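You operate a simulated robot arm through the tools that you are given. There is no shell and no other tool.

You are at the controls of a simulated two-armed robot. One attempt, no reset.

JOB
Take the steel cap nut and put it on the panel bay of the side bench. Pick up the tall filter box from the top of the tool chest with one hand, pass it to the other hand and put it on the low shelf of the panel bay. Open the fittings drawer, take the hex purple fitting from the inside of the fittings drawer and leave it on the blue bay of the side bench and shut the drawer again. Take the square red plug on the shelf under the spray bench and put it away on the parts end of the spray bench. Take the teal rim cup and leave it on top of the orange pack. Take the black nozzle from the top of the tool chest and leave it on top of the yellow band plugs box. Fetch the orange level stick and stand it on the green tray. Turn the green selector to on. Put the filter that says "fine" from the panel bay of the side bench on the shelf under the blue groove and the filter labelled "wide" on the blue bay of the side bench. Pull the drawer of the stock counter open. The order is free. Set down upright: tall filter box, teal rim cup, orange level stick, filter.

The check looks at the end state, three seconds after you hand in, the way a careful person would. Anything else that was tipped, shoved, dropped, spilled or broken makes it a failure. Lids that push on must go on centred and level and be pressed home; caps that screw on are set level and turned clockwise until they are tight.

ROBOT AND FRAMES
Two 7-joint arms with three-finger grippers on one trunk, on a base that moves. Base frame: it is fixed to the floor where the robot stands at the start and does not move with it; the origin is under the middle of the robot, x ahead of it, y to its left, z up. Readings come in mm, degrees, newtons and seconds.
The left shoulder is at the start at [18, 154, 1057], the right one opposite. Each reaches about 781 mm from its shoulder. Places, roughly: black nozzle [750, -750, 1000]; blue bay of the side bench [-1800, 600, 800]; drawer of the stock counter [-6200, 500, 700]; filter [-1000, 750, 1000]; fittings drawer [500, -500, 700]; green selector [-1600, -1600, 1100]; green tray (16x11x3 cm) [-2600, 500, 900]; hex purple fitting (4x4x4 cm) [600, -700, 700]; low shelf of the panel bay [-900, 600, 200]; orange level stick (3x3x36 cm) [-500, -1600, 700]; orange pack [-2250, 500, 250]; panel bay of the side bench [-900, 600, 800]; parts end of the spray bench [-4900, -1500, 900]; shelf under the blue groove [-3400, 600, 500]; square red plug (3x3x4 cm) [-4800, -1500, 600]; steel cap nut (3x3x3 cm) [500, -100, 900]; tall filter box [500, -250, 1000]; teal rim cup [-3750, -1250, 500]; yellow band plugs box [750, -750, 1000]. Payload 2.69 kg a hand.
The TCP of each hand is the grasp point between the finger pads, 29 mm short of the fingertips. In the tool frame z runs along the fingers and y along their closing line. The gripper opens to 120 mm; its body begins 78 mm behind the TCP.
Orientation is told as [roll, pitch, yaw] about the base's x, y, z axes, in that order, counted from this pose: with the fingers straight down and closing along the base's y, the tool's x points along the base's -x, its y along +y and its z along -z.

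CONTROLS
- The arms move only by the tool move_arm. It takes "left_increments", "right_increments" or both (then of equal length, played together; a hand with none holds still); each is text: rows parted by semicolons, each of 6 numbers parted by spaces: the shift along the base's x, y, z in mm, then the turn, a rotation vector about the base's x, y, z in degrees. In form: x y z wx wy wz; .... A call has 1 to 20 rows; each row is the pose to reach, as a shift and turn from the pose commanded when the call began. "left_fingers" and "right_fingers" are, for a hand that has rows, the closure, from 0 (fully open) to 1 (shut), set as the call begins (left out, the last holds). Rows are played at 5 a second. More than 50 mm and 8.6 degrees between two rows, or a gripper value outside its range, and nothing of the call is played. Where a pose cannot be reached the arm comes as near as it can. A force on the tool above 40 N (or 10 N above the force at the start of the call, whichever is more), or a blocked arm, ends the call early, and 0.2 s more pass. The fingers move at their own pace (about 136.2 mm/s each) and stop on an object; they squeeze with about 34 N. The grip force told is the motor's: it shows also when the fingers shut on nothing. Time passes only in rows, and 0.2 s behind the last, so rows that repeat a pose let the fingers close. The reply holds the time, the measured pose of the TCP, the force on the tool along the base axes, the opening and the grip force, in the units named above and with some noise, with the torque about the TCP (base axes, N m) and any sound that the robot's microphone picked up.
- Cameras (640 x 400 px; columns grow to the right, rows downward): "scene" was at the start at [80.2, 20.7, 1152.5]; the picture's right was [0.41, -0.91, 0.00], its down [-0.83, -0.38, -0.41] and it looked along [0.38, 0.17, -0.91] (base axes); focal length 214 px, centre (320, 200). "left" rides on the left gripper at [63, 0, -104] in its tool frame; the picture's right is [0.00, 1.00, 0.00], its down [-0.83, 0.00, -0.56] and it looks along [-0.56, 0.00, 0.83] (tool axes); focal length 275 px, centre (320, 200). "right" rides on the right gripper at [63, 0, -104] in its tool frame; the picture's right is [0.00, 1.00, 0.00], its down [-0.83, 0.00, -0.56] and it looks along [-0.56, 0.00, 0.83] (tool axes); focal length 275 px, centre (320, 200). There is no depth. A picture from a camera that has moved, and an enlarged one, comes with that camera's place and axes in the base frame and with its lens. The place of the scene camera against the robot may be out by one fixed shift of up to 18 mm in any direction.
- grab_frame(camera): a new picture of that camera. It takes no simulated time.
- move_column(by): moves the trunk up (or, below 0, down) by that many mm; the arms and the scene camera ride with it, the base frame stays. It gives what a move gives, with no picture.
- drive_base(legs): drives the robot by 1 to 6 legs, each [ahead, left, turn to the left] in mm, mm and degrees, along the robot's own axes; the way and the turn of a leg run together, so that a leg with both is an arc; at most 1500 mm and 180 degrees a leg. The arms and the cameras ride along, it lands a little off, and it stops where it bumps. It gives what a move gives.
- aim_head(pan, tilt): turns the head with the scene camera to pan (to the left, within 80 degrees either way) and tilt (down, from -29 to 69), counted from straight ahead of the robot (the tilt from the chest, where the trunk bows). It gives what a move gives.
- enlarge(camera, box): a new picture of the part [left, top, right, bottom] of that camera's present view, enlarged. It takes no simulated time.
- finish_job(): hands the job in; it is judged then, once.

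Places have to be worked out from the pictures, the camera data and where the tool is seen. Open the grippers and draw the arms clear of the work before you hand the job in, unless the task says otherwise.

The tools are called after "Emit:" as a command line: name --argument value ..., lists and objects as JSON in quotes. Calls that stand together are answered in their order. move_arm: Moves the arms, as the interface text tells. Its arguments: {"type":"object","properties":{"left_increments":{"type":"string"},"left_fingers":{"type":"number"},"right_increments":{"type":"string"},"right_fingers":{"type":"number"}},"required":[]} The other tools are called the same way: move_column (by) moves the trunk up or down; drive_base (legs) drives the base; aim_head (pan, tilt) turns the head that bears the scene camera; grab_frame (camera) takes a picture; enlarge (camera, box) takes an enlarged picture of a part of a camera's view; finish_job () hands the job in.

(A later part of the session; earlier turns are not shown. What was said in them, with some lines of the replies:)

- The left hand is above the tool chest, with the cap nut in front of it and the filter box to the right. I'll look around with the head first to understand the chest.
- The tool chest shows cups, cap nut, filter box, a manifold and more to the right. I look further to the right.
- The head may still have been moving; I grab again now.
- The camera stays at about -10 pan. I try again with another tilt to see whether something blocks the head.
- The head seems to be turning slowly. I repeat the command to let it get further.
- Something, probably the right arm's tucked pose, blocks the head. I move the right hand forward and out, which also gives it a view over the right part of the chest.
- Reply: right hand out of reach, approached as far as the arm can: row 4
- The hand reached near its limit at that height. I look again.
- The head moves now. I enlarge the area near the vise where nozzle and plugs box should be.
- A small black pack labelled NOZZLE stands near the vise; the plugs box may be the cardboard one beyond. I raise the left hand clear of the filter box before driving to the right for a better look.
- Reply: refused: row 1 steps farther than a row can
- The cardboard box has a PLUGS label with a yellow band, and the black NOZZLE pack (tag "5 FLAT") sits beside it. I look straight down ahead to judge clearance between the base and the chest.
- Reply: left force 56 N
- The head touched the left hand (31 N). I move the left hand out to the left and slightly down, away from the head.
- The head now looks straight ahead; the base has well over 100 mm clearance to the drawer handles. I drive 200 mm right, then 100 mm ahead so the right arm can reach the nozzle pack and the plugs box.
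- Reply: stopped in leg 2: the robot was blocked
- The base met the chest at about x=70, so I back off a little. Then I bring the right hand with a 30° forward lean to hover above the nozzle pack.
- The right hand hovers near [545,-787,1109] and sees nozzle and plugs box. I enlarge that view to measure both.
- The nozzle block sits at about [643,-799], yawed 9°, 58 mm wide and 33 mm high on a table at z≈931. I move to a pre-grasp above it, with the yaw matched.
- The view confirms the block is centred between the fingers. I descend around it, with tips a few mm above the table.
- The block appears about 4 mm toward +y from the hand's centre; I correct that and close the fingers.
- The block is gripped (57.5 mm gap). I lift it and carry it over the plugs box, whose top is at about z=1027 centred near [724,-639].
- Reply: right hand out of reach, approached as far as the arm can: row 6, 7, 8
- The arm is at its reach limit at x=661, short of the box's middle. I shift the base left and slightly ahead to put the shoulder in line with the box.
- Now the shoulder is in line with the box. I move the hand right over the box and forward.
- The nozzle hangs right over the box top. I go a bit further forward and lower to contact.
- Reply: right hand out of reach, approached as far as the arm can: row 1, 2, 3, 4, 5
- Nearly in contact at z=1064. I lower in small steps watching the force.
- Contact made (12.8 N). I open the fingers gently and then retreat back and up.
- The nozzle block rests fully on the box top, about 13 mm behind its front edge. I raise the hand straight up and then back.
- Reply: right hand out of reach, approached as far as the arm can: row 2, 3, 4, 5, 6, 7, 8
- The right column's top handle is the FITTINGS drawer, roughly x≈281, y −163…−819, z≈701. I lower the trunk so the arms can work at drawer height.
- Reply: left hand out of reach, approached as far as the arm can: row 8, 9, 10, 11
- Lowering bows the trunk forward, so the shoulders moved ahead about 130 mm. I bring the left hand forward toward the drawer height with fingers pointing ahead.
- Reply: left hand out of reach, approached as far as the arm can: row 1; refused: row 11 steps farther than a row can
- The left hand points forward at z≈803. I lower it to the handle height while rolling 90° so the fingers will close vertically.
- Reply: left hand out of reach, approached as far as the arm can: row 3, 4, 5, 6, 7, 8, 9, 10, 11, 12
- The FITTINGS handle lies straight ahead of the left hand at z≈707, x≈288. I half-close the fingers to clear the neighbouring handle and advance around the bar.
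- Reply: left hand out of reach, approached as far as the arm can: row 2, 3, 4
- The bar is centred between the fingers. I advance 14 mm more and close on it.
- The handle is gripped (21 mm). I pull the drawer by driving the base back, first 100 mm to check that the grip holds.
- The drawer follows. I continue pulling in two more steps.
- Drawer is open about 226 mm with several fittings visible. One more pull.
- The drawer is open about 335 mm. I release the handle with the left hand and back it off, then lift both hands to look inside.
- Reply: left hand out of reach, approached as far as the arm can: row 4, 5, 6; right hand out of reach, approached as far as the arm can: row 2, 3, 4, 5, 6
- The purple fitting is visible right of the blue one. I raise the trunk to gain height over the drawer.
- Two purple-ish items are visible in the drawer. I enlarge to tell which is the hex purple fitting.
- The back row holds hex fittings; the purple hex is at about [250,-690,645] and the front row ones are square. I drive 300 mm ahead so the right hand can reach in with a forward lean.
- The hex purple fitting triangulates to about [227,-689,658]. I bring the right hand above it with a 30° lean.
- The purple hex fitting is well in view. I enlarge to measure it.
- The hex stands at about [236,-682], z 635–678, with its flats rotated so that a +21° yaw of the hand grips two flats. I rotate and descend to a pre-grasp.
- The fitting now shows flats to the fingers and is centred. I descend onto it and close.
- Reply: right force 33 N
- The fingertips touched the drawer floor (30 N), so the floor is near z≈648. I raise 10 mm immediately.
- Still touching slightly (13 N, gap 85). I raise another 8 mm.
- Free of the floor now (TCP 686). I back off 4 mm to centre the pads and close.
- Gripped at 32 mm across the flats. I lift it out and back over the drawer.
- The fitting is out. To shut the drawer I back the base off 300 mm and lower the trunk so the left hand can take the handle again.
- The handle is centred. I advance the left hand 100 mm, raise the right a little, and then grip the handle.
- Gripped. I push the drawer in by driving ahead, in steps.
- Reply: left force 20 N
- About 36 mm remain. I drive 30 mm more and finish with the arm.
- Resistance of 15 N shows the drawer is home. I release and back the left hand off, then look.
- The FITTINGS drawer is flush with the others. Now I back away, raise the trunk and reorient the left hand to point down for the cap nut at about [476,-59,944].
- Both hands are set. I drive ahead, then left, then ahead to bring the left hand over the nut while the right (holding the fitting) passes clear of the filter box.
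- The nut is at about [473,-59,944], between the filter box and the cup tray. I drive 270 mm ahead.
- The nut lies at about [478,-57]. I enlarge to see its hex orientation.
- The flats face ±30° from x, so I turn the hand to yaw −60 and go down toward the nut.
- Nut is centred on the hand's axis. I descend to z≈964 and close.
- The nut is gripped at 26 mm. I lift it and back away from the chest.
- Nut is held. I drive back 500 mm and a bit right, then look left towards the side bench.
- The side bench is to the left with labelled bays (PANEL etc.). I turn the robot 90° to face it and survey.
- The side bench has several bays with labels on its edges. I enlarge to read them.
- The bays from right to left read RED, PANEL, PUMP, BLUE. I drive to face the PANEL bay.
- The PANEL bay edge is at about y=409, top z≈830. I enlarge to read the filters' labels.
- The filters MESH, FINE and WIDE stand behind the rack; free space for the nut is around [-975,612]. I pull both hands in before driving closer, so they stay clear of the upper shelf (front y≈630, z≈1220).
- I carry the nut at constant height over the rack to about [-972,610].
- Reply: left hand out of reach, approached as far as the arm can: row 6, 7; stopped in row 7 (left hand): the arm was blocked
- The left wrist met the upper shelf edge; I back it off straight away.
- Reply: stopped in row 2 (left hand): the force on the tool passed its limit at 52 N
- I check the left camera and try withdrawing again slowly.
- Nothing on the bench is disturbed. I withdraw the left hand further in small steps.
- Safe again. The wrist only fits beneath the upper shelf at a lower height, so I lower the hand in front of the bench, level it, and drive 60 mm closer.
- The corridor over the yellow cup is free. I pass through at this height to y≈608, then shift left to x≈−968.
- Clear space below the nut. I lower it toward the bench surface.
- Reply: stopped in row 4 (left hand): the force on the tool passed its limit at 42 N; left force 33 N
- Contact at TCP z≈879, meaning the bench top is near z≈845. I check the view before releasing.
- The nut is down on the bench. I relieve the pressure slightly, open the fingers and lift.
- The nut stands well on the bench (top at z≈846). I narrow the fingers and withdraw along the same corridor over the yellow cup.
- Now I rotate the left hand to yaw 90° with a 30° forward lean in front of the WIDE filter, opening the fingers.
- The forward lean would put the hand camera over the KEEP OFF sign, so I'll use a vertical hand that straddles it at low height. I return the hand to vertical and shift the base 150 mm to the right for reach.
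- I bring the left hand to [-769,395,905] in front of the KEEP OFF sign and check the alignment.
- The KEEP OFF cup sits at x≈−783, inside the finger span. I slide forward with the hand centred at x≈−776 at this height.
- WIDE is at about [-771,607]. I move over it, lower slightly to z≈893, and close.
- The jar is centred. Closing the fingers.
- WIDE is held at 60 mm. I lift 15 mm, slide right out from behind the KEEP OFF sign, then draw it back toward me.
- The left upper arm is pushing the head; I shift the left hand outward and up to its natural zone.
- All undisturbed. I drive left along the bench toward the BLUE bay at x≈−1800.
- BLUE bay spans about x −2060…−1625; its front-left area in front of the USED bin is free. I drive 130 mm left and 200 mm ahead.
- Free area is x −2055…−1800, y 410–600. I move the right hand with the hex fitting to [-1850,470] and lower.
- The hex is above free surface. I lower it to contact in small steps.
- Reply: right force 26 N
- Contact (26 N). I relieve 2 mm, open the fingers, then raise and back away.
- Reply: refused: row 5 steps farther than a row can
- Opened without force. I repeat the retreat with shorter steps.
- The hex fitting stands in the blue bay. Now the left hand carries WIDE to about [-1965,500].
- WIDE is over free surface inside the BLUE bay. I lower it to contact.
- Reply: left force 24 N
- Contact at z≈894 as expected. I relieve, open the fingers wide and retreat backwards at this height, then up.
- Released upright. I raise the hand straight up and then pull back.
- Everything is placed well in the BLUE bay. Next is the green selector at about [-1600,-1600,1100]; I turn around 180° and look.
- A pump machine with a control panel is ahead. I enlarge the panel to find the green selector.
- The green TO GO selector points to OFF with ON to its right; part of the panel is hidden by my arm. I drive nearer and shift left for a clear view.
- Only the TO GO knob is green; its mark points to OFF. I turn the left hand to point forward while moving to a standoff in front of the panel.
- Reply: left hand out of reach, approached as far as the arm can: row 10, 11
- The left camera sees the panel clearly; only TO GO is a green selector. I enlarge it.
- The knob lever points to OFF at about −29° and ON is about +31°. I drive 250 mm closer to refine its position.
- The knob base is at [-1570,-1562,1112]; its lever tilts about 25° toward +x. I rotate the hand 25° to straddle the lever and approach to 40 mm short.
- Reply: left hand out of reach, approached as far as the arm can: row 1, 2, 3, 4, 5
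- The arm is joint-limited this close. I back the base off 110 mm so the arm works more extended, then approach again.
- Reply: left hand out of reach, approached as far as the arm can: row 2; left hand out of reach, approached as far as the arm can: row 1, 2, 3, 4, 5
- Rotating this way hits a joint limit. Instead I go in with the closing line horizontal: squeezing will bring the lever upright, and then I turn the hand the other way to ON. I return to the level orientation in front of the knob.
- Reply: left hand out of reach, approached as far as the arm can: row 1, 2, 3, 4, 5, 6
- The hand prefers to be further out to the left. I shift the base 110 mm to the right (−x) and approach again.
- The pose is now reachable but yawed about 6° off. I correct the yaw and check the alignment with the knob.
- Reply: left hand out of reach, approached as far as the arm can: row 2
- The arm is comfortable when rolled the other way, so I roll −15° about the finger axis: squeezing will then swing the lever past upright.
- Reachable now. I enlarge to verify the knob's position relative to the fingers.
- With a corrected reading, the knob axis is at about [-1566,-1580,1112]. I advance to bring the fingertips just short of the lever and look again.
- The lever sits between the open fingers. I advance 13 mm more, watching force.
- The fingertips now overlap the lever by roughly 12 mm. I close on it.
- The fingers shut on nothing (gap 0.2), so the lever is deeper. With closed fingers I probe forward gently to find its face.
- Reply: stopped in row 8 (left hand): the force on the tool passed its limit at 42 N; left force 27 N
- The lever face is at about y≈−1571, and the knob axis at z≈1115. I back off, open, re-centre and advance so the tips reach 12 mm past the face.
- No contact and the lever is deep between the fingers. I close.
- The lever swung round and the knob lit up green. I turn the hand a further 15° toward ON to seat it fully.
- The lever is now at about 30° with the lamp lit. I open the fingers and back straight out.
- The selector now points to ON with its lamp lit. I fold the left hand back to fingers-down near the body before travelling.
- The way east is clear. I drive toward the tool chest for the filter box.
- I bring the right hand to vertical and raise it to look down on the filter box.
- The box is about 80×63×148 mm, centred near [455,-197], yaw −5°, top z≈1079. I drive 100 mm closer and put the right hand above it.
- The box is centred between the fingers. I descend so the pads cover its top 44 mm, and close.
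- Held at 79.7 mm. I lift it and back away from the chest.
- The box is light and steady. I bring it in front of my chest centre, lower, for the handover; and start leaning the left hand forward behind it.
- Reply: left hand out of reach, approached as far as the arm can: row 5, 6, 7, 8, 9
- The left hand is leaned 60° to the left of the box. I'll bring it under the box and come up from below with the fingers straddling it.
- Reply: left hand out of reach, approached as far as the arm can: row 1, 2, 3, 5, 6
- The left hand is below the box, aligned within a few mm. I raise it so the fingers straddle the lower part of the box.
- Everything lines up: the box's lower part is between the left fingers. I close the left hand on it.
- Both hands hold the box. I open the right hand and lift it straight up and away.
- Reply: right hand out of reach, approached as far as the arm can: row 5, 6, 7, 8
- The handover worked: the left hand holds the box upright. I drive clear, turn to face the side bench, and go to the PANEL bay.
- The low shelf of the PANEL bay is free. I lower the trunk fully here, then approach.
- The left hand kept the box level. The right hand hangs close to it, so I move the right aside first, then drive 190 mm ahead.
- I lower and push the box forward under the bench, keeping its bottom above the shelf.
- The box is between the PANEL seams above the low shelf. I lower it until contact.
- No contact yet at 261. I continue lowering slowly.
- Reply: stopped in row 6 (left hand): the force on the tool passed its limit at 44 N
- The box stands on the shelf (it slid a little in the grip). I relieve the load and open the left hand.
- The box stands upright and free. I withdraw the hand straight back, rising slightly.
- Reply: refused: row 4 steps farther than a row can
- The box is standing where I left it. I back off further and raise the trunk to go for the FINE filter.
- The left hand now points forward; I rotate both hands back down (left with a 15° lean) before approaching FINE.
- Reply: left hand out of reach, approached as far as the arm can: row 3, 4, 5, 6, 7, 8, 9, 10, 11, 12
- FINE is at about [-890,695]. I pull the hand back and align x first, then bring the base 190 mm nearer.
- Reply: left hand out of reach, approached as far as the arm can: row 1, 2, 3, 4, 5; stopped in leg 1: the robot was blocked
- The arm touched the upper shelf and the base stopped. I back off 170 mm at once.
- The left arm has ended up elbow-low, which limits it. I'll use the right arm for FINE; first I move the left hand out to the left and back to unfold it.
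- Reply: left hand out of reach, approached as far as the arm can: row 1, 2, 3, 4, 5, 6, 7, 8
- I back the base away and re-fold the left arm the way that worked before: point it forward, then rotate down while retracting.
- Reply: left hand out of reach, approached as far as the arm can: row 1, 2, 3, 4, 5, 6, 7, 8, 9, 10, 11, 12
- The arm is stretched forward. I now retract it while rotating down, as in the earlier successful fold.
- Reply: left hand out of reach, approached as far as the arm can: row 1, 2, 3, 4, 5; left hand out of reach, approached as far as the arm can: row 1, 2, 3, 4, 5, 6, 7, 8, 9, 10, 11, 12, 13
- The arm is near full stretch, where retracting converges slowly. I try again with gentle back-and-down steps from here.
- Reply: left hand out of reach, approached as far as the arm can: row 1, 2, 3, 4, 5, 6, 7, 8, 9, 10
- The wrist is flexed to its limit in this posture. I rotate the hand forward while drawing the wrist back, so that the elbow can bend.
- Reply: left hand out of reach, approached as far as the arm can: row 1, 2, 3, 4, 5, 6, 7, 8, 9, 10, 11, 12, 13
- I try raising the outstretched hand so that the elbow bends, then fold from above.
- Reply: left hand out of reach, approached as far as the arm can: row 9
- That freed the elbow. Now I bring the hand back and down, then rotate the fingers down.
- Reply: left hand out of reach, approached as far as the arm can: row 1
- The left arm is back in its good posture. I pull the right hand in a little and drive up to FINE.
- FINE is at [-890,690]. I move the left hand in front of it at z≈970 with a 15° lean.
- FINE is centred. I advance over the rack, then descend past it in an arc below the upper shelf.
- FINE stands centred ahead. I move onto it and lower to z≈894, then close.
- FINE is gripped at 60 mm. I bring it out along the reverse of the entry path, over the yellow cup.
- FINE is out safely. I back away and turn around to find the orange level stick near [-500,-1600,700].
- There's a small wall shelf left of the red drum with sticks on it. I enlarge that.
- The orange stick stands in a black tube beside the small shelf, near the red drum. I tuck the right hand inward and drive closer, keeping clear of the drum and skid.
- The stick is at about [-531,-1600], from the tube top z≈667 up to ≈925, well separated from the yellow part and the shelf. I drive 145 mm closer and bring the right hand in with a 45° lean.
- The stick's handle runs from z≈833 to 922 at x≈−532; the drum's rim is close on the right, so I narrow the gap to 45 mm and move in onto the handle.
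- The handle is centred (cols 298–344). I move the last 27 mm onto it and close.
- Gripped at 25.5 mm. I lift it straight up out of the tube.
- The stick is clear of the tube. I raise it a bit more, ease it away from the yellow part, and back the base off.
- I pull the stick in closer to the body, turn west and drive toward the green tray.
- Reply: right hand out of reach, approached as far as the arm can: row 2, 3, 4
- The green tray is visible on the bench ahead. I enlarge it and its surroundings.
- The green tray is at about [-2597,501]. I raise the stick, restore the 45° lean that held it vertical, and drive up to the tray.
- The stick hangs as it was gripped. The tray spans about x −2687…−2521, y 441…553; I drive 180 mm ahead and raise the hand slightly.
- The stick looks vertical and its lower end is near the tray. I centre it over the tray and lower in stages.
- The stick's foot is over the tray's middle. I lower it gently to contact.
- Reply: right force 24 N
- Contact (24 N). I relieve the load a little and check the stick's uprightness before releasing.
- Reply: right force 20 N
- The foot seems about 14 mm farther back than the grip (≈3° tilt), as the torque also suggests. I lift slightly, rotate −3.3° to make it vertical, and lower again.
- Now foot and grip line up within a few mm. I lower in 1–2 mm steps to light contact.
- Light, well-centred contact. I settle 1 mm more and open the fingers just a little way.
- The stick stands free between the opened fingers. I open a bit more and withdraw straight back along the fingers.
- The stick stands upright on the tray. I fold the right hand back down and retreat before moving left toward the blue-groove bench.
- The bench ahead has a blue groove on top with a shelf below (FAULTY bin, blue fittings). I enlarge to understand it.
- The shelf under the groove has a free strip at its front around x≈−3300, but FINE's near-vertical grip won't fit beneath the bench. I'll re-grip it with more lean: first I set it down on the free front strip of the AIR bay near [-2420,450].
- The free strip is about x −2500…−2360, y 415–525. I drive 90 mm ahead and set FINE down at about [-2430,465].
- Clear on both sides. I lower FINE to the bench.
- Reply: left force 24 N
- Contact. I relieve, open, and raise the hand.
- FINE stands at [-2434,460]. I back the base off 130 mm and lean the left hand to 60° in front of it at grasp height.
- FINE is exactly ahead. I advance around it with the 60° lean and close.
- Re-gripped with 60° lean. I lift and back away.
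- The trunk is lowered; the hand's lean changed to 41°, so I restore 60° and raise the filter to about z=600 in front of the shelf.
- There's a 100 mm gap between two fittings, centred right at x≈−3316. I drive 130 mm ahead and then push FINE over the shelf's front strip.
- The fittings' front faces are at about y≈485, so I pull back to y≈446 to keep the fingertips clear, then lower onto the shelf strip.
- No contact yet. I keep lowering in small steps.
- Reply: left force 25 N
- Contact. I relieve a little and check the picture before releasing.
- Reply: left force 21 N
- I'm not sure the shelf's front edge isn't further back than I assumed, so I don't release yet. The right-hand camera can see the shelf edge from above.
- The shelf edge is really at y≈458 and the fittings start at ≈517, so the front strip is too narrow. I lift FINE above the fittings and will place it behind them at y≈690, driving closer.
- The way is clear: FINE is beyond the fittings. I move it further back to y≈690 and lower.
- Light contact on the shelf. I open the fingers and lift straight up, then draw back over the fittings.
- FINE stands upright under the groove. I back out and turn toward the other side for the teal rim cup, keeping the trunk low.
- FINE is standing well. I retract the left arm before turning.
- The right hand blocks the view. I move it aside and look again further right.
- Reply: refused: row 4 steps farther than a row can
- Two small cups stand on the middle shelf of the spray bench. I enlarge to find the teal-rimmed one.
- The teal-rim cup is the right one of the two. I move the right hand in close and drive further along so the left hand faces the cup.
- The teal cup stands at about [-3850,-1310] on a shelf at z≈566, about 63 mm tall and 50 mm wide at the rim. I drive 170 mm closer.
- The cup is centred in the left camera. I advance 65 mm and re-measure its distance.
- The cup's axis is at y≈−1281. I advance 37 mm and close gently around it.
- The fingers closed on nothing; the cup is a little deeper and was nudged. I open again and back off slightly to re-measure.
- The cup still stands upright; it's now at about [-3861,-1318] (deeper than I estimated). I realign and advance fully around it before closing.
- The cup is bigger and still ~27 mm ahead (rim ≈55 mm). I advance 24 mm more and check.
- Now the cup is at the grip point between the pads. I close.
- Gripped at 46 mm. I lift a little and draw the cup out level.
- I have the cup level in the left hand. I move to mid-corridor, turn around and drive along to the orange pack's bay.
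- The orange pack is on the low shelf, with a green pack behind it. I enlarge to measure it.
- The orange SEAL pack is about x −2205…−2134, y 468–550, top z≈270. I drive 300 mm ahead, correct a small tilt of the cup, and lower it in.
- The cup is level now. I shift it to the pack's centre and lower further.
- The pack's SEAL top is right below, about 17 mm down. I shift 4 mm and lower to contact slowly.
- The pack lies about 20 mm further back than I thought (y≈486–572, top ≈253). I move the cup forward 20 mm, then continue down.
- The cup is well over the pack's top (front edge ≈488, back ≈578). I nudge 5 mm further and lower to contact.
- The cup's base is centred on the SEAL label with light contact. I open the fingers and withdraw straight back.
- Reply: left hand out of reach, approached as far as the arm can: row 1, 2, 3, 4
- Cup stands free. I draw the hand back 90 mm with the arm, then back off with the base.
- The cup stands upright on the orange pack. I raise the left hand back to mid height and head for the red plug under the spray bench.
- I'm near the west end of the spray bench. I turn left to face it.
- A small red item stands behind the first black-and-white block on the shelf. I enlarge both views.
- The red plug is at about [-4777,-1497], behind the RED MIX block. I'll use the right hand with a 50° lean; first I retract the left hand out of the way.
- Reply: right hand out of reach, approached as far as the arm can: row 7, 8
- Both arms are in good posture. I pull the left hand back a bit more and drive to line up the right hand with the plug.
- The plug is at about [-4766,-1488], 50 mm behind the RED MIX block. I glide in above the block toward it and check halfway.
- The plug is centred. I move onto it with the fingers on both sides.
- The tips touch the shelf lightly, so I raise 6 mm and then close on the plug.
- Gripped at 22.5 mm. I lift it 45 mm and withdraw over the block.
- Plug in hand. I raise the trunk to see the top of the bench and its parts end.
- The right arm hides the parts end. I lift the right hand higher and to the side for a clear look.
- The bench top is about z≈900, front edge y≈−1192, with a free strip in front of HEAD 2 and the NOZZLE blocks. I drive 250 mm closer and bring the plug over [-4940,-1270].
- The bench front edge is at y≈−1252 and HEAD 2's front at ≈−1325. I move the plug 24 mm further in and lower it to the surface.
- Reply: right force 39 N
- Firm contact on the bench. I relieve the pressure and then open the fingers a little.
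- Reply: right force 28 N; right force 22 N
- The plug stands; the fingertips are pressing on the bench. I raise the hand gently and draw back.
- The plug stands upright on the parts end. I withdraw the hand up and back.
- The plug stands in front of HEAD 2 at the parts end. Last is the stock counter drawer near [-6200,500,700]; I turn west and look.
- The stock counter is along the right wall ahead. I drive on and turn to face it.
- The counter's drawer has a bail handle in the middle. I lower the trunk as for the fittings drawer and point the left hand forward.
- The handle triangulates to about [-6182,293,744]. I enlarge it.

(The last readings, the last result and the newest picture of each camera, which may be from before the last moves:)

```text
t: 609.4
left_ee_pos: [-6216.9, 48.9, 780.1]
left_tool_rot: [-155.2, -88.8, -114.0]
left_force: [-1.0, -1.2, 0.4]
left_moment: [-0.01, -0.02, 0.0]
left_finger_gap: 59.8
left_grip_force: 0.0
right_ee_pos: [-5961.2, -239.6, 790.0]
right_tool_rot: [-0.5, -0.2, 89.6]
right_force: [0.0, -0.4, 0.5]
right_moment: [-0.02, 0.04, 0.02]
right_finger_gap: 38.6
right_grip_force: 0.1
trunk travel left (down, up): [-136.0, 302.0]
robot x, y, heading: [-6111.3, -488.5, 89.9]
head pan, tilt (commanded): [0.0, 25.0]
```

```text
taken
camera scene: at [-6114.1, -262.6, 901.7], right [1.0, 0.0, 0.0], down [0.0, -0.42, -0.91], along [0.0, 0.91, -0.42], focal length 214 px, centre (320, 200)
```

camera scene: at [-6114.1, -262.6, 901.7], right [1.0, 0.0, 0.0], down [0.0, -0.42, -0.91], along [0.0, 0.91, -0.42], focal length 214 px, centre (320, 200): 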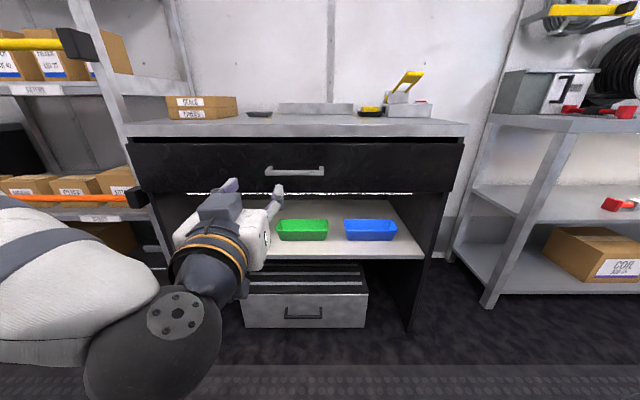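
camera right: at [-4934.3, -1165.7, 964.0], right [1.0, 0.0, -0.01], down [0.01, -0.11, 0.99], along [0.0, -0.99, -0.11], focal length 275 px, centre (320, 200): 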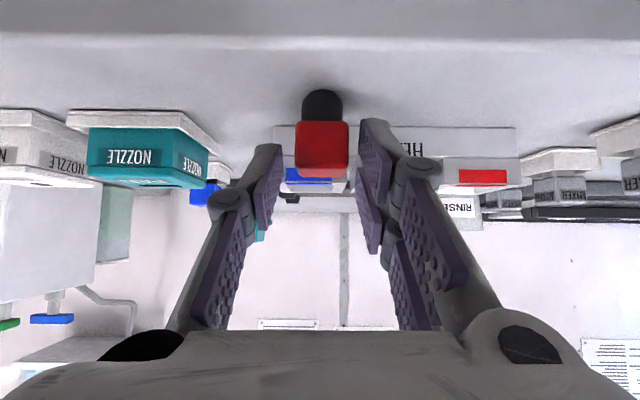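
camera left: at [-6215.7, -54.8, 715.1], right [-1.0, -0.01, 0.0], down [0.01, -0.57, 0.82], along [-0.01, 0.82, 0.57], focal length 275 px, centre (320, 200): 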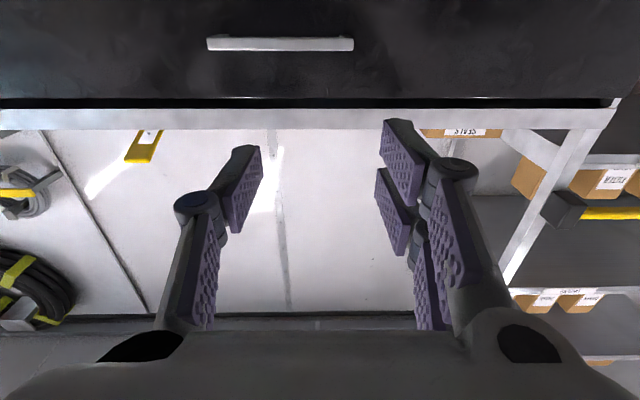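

The handle is at about [-6177,293,746]. I roll the left hand 90° so it closes vertically and bring it in front of the handle.

Emit:
move_arm --left_increments "3 8 -3 0 8 0; 7 16 -6 0 16 0; 10 24 -9 0 24 0; 13 32 -12 0 32 0; 17 40 -15 0 40 0; 20 48 -18 0 48 0; 24 56 -21 0 56 0; 27 64 -24 0 64 0; 31 72 -27 0 72 0; 35 80 -30 0 80 0; 40 90 -33 0 88 0; 40 95 -34 0 90 0; 40 95 -34 0 90 0"

Emit:
grab_frame --camera "left"

Emit:
grab_frame --camera "scene"

```text
t: 612.2
left_ee_pos: [-6176.5, 142.3, 746.0]
left_tool_rot: [90.9, -0.4, -1.0]
left_force: [0.9, -0.3, -0.5]
left_moment: [-0.02, 0.0, 0.02]
left_finger_gap: 60.2
left_grip_force: 0.0
right_ee_pos: [-5961.0, -239.5, 791.0]
right_tool_rot: [-0.6, -0.2, 89.6]
right_force: [-0.4, -0.1, -0.1]
right_moment: [0.0, 0.01, 0.01]
right_finger_gap: 38.6
right_grip_force: 0.1
trunk travel left (down, up): [-136.0, 302.0]
robot x, y, heading: [-6111.0, -488.0, 89.9]
head pan, tilt (commanded): [0.0, 25.0]
```

```text
taken
camera left: at [-6241.5, 40.0, 744.8], right [0.0, -0.02, 1.0], down [0.82, -0.57, -0.01], along [0.57, 0.82, 0.01], focal length 275 px, centre (320, 200)
```

left: 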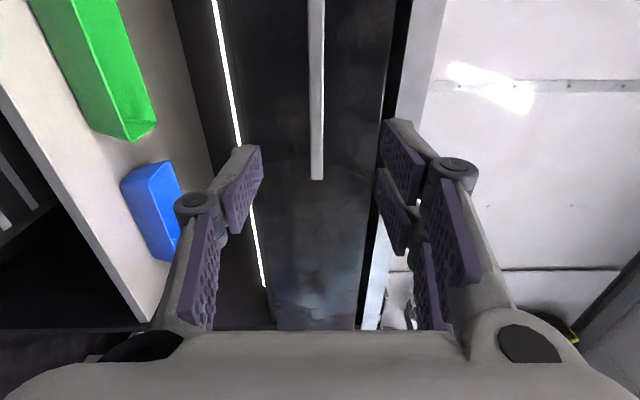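

```text
taken
camera scene: at [-6114.1, -262.6, 901.7], right [1.0, 0.0, 0.0], down [0.0, -0.42, -0.91], along [0.0, 0.91, -0.42], focal length 214 px, centre (320, 200)
```

scene: 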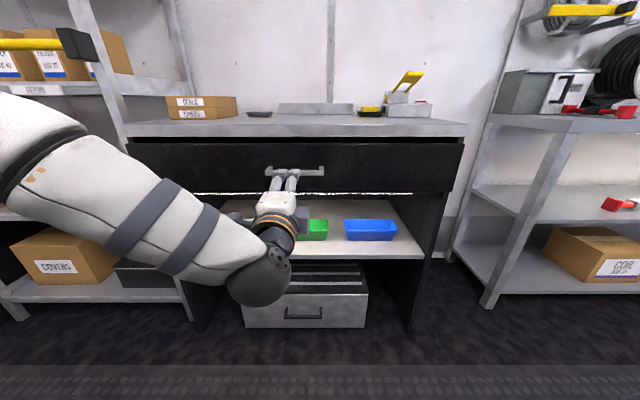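

The bar is aligned with the hand (z≈744). I drive 80 mm closer and refine.

Emit:
drive_base --legs '[[80, 0, 0]]'

Emit:
grab_frame --camera "left"

```text
t: 613.3
left_ee_pos: [-6175.1, 223.1, 745.9]
left_tool_rot: [90.9, -0.5, -1.1]
left_force: [0.4, -0.6, 0.6]
left_moment: [-0.01, 0.03, -0.01]
left_finger_gap: 59.9
left_grip_force: 0.1
right_ee_pos: [-5960.3, -159.1, 790.3]
right_tool_rot: [-0.6, -0.2, 89.4]
right_force: [-0.5, -0.7, 0.0]
right_moment: [-0.01, 0.0, 0.0]
right_finger_gap: 38.4
right_grip_force: 0.0
trunk travel left (down, up): [-136.0, 302.0]
robot x, y, heading: [-6110.2, -409.0, 90.1]
head pan, tilt (commanded): [0.0, 25.0]
```

```text
taken
camera left: at [-6240.8, 120.5, 744.7], right [0.0, -0.02, 1.0], down [0.82, -0.57, -0.01], along [0.57, 0.82, 0.01], focal length 275 px, centre (320, 200)
```

left: 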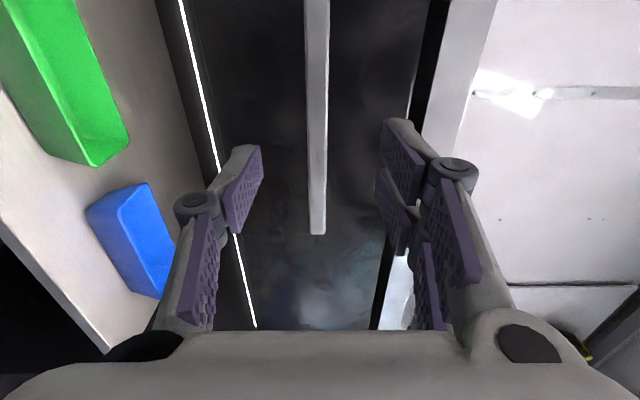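

The bar is at y≈270. I advance the hand 35 mm around it and close.

Emit:
move_arm --left_increments "0 12 -1 0 0 0; 0 24 -1 0 0 0; 0 35 -1 0 0 0; 0 35 -1 0 0 0"

Emit:
grab_frame --camera "left"

```text
t: 614.3
left_ee_pos: [-6174.4, 258.6, 745.8]
left_tool_rot: [90.9, -0.5, -1.1]
left_force: [0.6, 0.8, 0.6]
left_moment: [-0.01, -0.04, -0.02]
left_finger_gap: 59.9
left_grip_force: 0.0
right_ee_pos: [-5959.9, -159.9, 790.1]
right_tool_rot: [-0.7, -0.2, 89.4]
right_force: [0.3, 0.2, 0.6]
right_moment: [-0.01, 0.01, 0.0]
right_finger_gap: 38.3
right_grip_force: 0.1
trunk travel left (down, up): [-136.0, 302.0]
robot x, y, heading: [-6113.6, -412.6, 89.8]
head pan, tilt (commanded): [0.0, 25.0]
```

```text
taken
camera left: at [-6240.2, 155.1, 744.4], right [0.0, -0.02, 1.0], down [0.82, -0.57, -0.01], along [0.57, 0.82, 0.01], focal length 275 px, centre (320, 200)
```

left: 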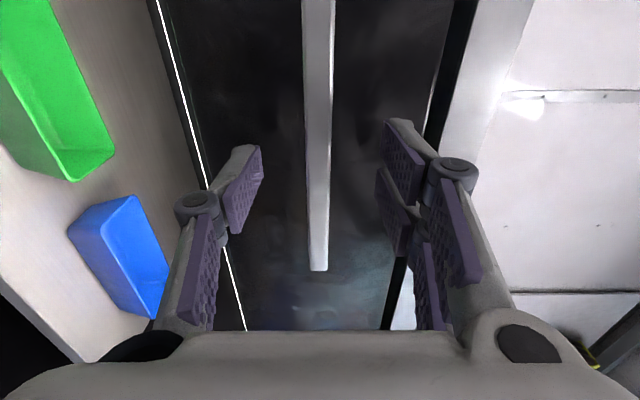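

The bar lies 14 mm beyond the grip point, between the pads. I close.

Emit:
move_arm --left_increments "0 4 0 0 0 0; 0 4 0 0 0 0; 0 4 0 0 0 0; 0 4 0 0 0 0" --left_fingers 1

Emit:
grab_frame --camera "left"

```text
t: 615.3
left_ee_pos: [-6175.4, 260.2, 745.9]
left_tool_rot: [90.8, -0.4, -1.0]
left_force: [-0.5, -9.4, -5.0]
left_moment: [-0.1, 0.95, 0.0]
left_finger_gap: 11.4
left_grip_force: 38.6
right_ee_pos: [-5959.8, -160.5, 790.7]
right_tool_rot: [-0.6, -0.2, 89.5]
right_force: [-0.2, 0.0, 0.1]
right_moment: [-0.04, 0.04, -0.01]
right_finger_gap: 38.7
right_grip_force: 0.1
trunk travel left (down, up): [-136.0, 302.0]
robot x, y, heading: [-6115.4, -413.8, 90.0]
head pan, tilt (commanded): [0.0, 25.0]
```

```text
taken
camera left: at [-6240.4, 158.2, 743.8], right [0.0, -0.01, 1.0], down [0.82, -0.57, -0.01], along [0.57, 0.82, 0.01], focal length 275 px, centre (320, 200)
```

left: 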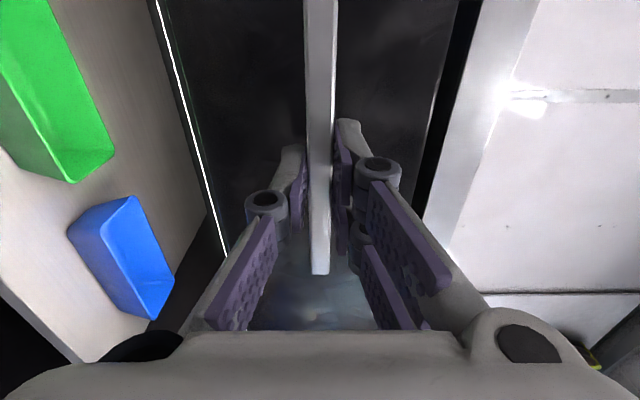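

The bar is gripped (11.4 mm). I pull by driving back, first 100 mm.

Emit:
drive_base --legs '[[-100, 0, 0]]'

Emit:
grab_frame --camera "scene"

```text
t: 616.4
left_ee_pos: [-6175.4, 161.9, 744.9]
left_tool_rot: [90.8, -0.4, -1.0]
left_force: [3.1, -0.5, -5.2]
left_moment: [-0.12, 0.93, -0.26]
left_finger_gap: 11.6
left_grip_force: 39.0
right_ee_pos: [-5959.6, -259.9, 789.9]
right_tool_rot: [-0.4, -0.1, 89.3]
right_force: [0.3, 0.8, 0.2]
right_moment: [0.0, 0.0, -0.02]
right_finger_gap: 38.3
right_grip_force: 0.1
trunk travel left (down, up): [-136.0, 302.0]
robot x, y, heading: [-6116.0, -514.3, 90.0]
head pan, tilt (commanded): [0.0, 25.0]
```

```text
taken
camera scene: at [-6113.7, -282.3, 901.6], right [1.0, 0.0, 0.0], down [0.0, -0.42, -0.91], along [0.0, 0.91, -0.42], focal length 214 px, centre (320, 200)
```

scene: 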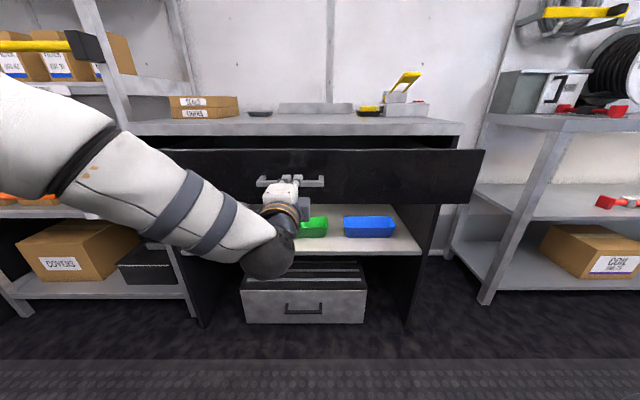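

The drawer follows. I keep pulling.

Emit:
drive_base --legs '[[-130, 0, 0]]'

Emit:
drive_base --legs '[[-80, 0, 0]]'

Emit:
grab_frame --camera "scene"

```text
t: 617.7
left_ee_pos: [-6175.1, 34.9, 745.8]
left_tool_rot: [90.9, -0.3, -1.3]
left_force: [-0.4, -0.3, -2.3]
left_moment: [-0.07, 0.91, -0.07]
left_finger_gap: 11.3
left_grip_force: 38.6
right_ee_pos: [-5959.9, -387.9, 789.3]
right_tool_rot: [-0.6, -0.1, 89.4]
right_force: [-0.1, -0.5, -0.7]
right_moment: [-0.01, -0.04, -0.01]
right_finger_gap: 38.4
right_grip_force: 0.0
trunk travel left (down, up): [-136.0, 302.0]
robot x, y, heading: [-6116.3, -639.1, 89.9]
head pan, tilt (commanded): [0.0, 25.0]
```

```text
t: 618.8
left_ee_pos: [-6174.7, -47.7, 745.2]
left_tool_rot: [90.8, -0.4, -1.3]
left_force: [-0.1, -0.4, -1.9]
left_moment: [-0.04, 0.89, -0.11]
left_finger_gap: 11.7
left_grip_force: 38.2
right_ee_pos: [-5961.1, -468.8, 790.7]
right_tool_rot: [-0.6, -0.1, 89.4]
right_force: [0.4, 0.6, -0.1]
right_moment: [0.0, -0.04, 0.03]
right_finger_gap: 38.4
right_grip_force: 0.2
trunk travel left (down, up): [-136.0, 302.0]
robot x, y, heading: [-6113.7, -721.7, 90.2]
head pan, tilt (commanded): [0.0, 25.0]
```

```text
taken
camera scene: at [-6114.1, -491.5, 901.7], right [1.0, 0.0, 0.0], down [0.0, -0.42, -0.91], along [0.0, 0.91, -0.42], focal length 214 px, centre (320, 200)
```

scene: 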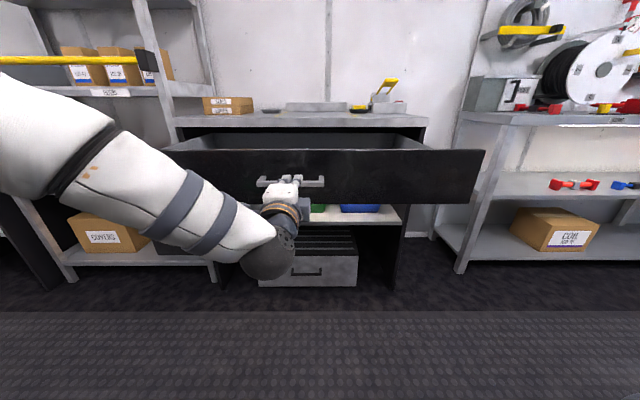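

Open by about 308 mm. I pull a little more to be sure it's well open.

Emit:
drive_base --legs '[[-50, 0, 0]]'

```text
t: 619.7
left_ee_pos: [-6174.9, -96.6, 744.2]
left_tool_rot: [90.8, -0.4, -1.1]
left_force: [-2.3, -0.9, -0.9]
left_moment: [-0.02, 0.87, 0.14]
left_finger_gap: 11.7
left_grip_force: 38.3
right_ee_pos: [-5960.8, -517.6, 790.5]
right_tool_rot: [-0.6, -0.1, 89.3]
right_force: [0.2, -0.2, -0.3]
right_moment: [0.0, -0.01, 0.01]
right_finger_gap: 38.5
right_grip_force: 0.0
trunk travel left (down, up): [-136.0, 302.0]
robot x, y, heading: [-6114.6, -767.6, 89.9]
head pan, tilt (commanded): [0.0, 25.0]
```

The drawer is open about 357 mm, which is plenty. I release the handle and back the hand away.

Emit:
move_arm --left_increments "0 0 0 0 0 0; 0 0 0 0 0 0; 0 0 0 0 0 0; 0 -20 0 0 0 0; 0 -40 0 0 0 0" --left_fingers 0.5

Emit:
drive_base --legs '[[-250, 0, 0]]'

Emit:
grab_frame --camera "scene"

```text
t: 620.9
left_ee_pos: [-6174.4, -138.5, 744.2]
left_tool_rot: [90.8, -0.4, -1.1]
left_force: [-1.4, 0.4, -0.2]
left_moment: [0.01, 0.02, 0.0]
left_finger_gap: 59.9
left_grip_force: 0.1
right_ee_pos: [-5960.2, -517.9, 789.7]
right_tool_rot: [-0.5, 0.1, 89.4]
right_force: [0.8, -0.1, 0.1]
right_moment: [0.0, 0.03, 0.02]
right_finger_gap: 38.5
right_grip_force: 0.1
trunk travel left (down, up): [-136.0, 302.0]
robot x, y, heading: [-6112.8, -773.9, 90.0]
head pan, tilt (commanded): [0.0, 25.0]
```

```text
t: 622.8
left_ee_pos: [-6175.3, -391.8, 744.1]
left_tool_rot: [90.8, -0.5, -1.3]
left_force: [0.1, -0.1, 0.8]
left_moment: [0.01, -0.01, -0.04]
left_finger_gap: 60.3
left_grip_force: 0.0
right_ee_pos: [-5961.4, -771.3, 788.6]
right_tool_rot: [-0.6, -0.1, 89.4]
right_force: [-0.1, 0.5, -0.1]
right_moment: [0.02, 0.0, 0.01]
right_finger_gap: 38.5
right_grip_force: 0.1
trunk travel left (down, up): [-136.0, 302.0]
robot x, y, heading: [-6116.7, -1023.6, 89.9]
head pan, tilt (commanded): [0.0, 25.0]
```

```text
taken
camera scene: at [-6114.7, -794.2, 901.8], right [1.0, 0.0, 0.0], down [0.0, -0.42, -0.91], along [0.0, 0.91, -0.42], focal length 214 px, centre (320, 200)
```

scene: 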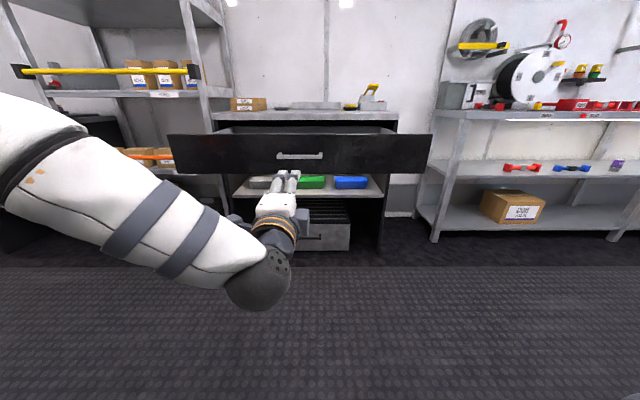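

The stock counter drawer stands open and everything else is in place. I open both grippers fully, clear of any work, before handing in.

Emit:
move_arm --left_increments "0 -10 0 0 0 0; 0 -20 0 0 0 0; 0 -20 0 0 0 0" --right_increments "0 0 5 0 0 0; 0 0 10 0 0 0; 0 0 10 0 0 0" --left_fingers 0 --right_fingers 0

Emit:
enlarge --camera "scene" --box '[140, 80, 460, 280]'

```text
t: 623.5
left_ee_pos: [-6176.7, -411.6, 744.3]
left_tool_rot: [90.8, -0.4, -1.2]
left_force: [-0.3, 0.6, -0.2]
left_moment: [0.01, -0.02, 0.01]
left_finger_gap: 120.1
left_grip_force: 0.1
right_ee_pos: [-5961.5, -771.5, 799.4]
right_tool_rot: [-0.5, -0.1, 89.4]
right_force: [-0.3, 0.6, 0.2]
right_moment: [0.0, -0.01, -0.02]
right_finger_gap: 120.4
right_grip_force: 0.0
trunk travel left (down, up): [-136.0, 302.0]
robot x, y, heading: [-6116.6, -1023.3, 89.8]
head pan, tilt (commanded): [0.0, 25.0]
```

```text
2.00 times, centred on (300, 180) of scene
camera zoom: at [-6114.7, -794.1, 901.7], right [1.0, 0.0, 0.0], down [0.0, -0.42, -0.91], along [0.0, 0.91, -0.42], focal length 429 px, centre (360, 240)
```

zoom: 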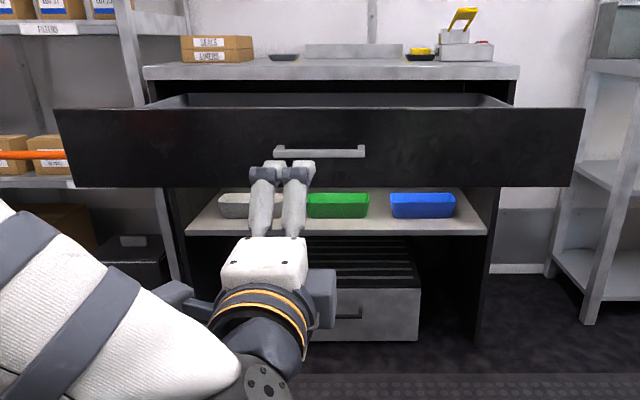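

All subtasks are done, the grippers are open and the arms are clear. I hand the job in.

Emit:
finish_job

```text
The job is handed in.
```

I finished every item on the list and handed the job in at about t = 624 s. I confirmed each placement by camera right after making it, but did not drive back for a final check of the whole room.

| Item | Where it is now |
|---|---|
| Steel cap nut | On the panel bay of the side bench, behind the rack |
| Tall filter box | Picked up with the right hand, passed to the left, and standing upright on the low shelf of the panel bay |
| Hex purple fitting | On the blue bay of the side bench. The fittings drawer is shut and flush with the others |
| Square red plug | On the parts end of the spray bench, standing in front of HEAD 2 |
| Teal rim cup | Upright on top of the orange SEAL pack |
| Black nozzle | On top of the yellow band plugs box, about 13 mm behind its front edge |
| Orange level stick | Standing upright on the green tray |
| Green selector | At on, with its lamp lit |
| Filter "fine" | Upright on the shelf under the blue groove, behind the blue fittings |
| Filter "wide" | Upright on the blue bay |
| Stock counter drawer | Pulled open about 357 mm. It had not reached a stop |

These contacts along the way could matter to the check:
- **Upper shelf:** the left wrist pushed against the upper shelf above the panel bay twice. Nothing appeared to shift in the pictures afterwards.
- **Teal cup:** my first grip missed and nudged the cup on its shelf. It stayed upright, and the second grip held.
- **Tool chest:** the base bumped it once early on and stopped there.

The grippers are open and the arms are clear of the work.
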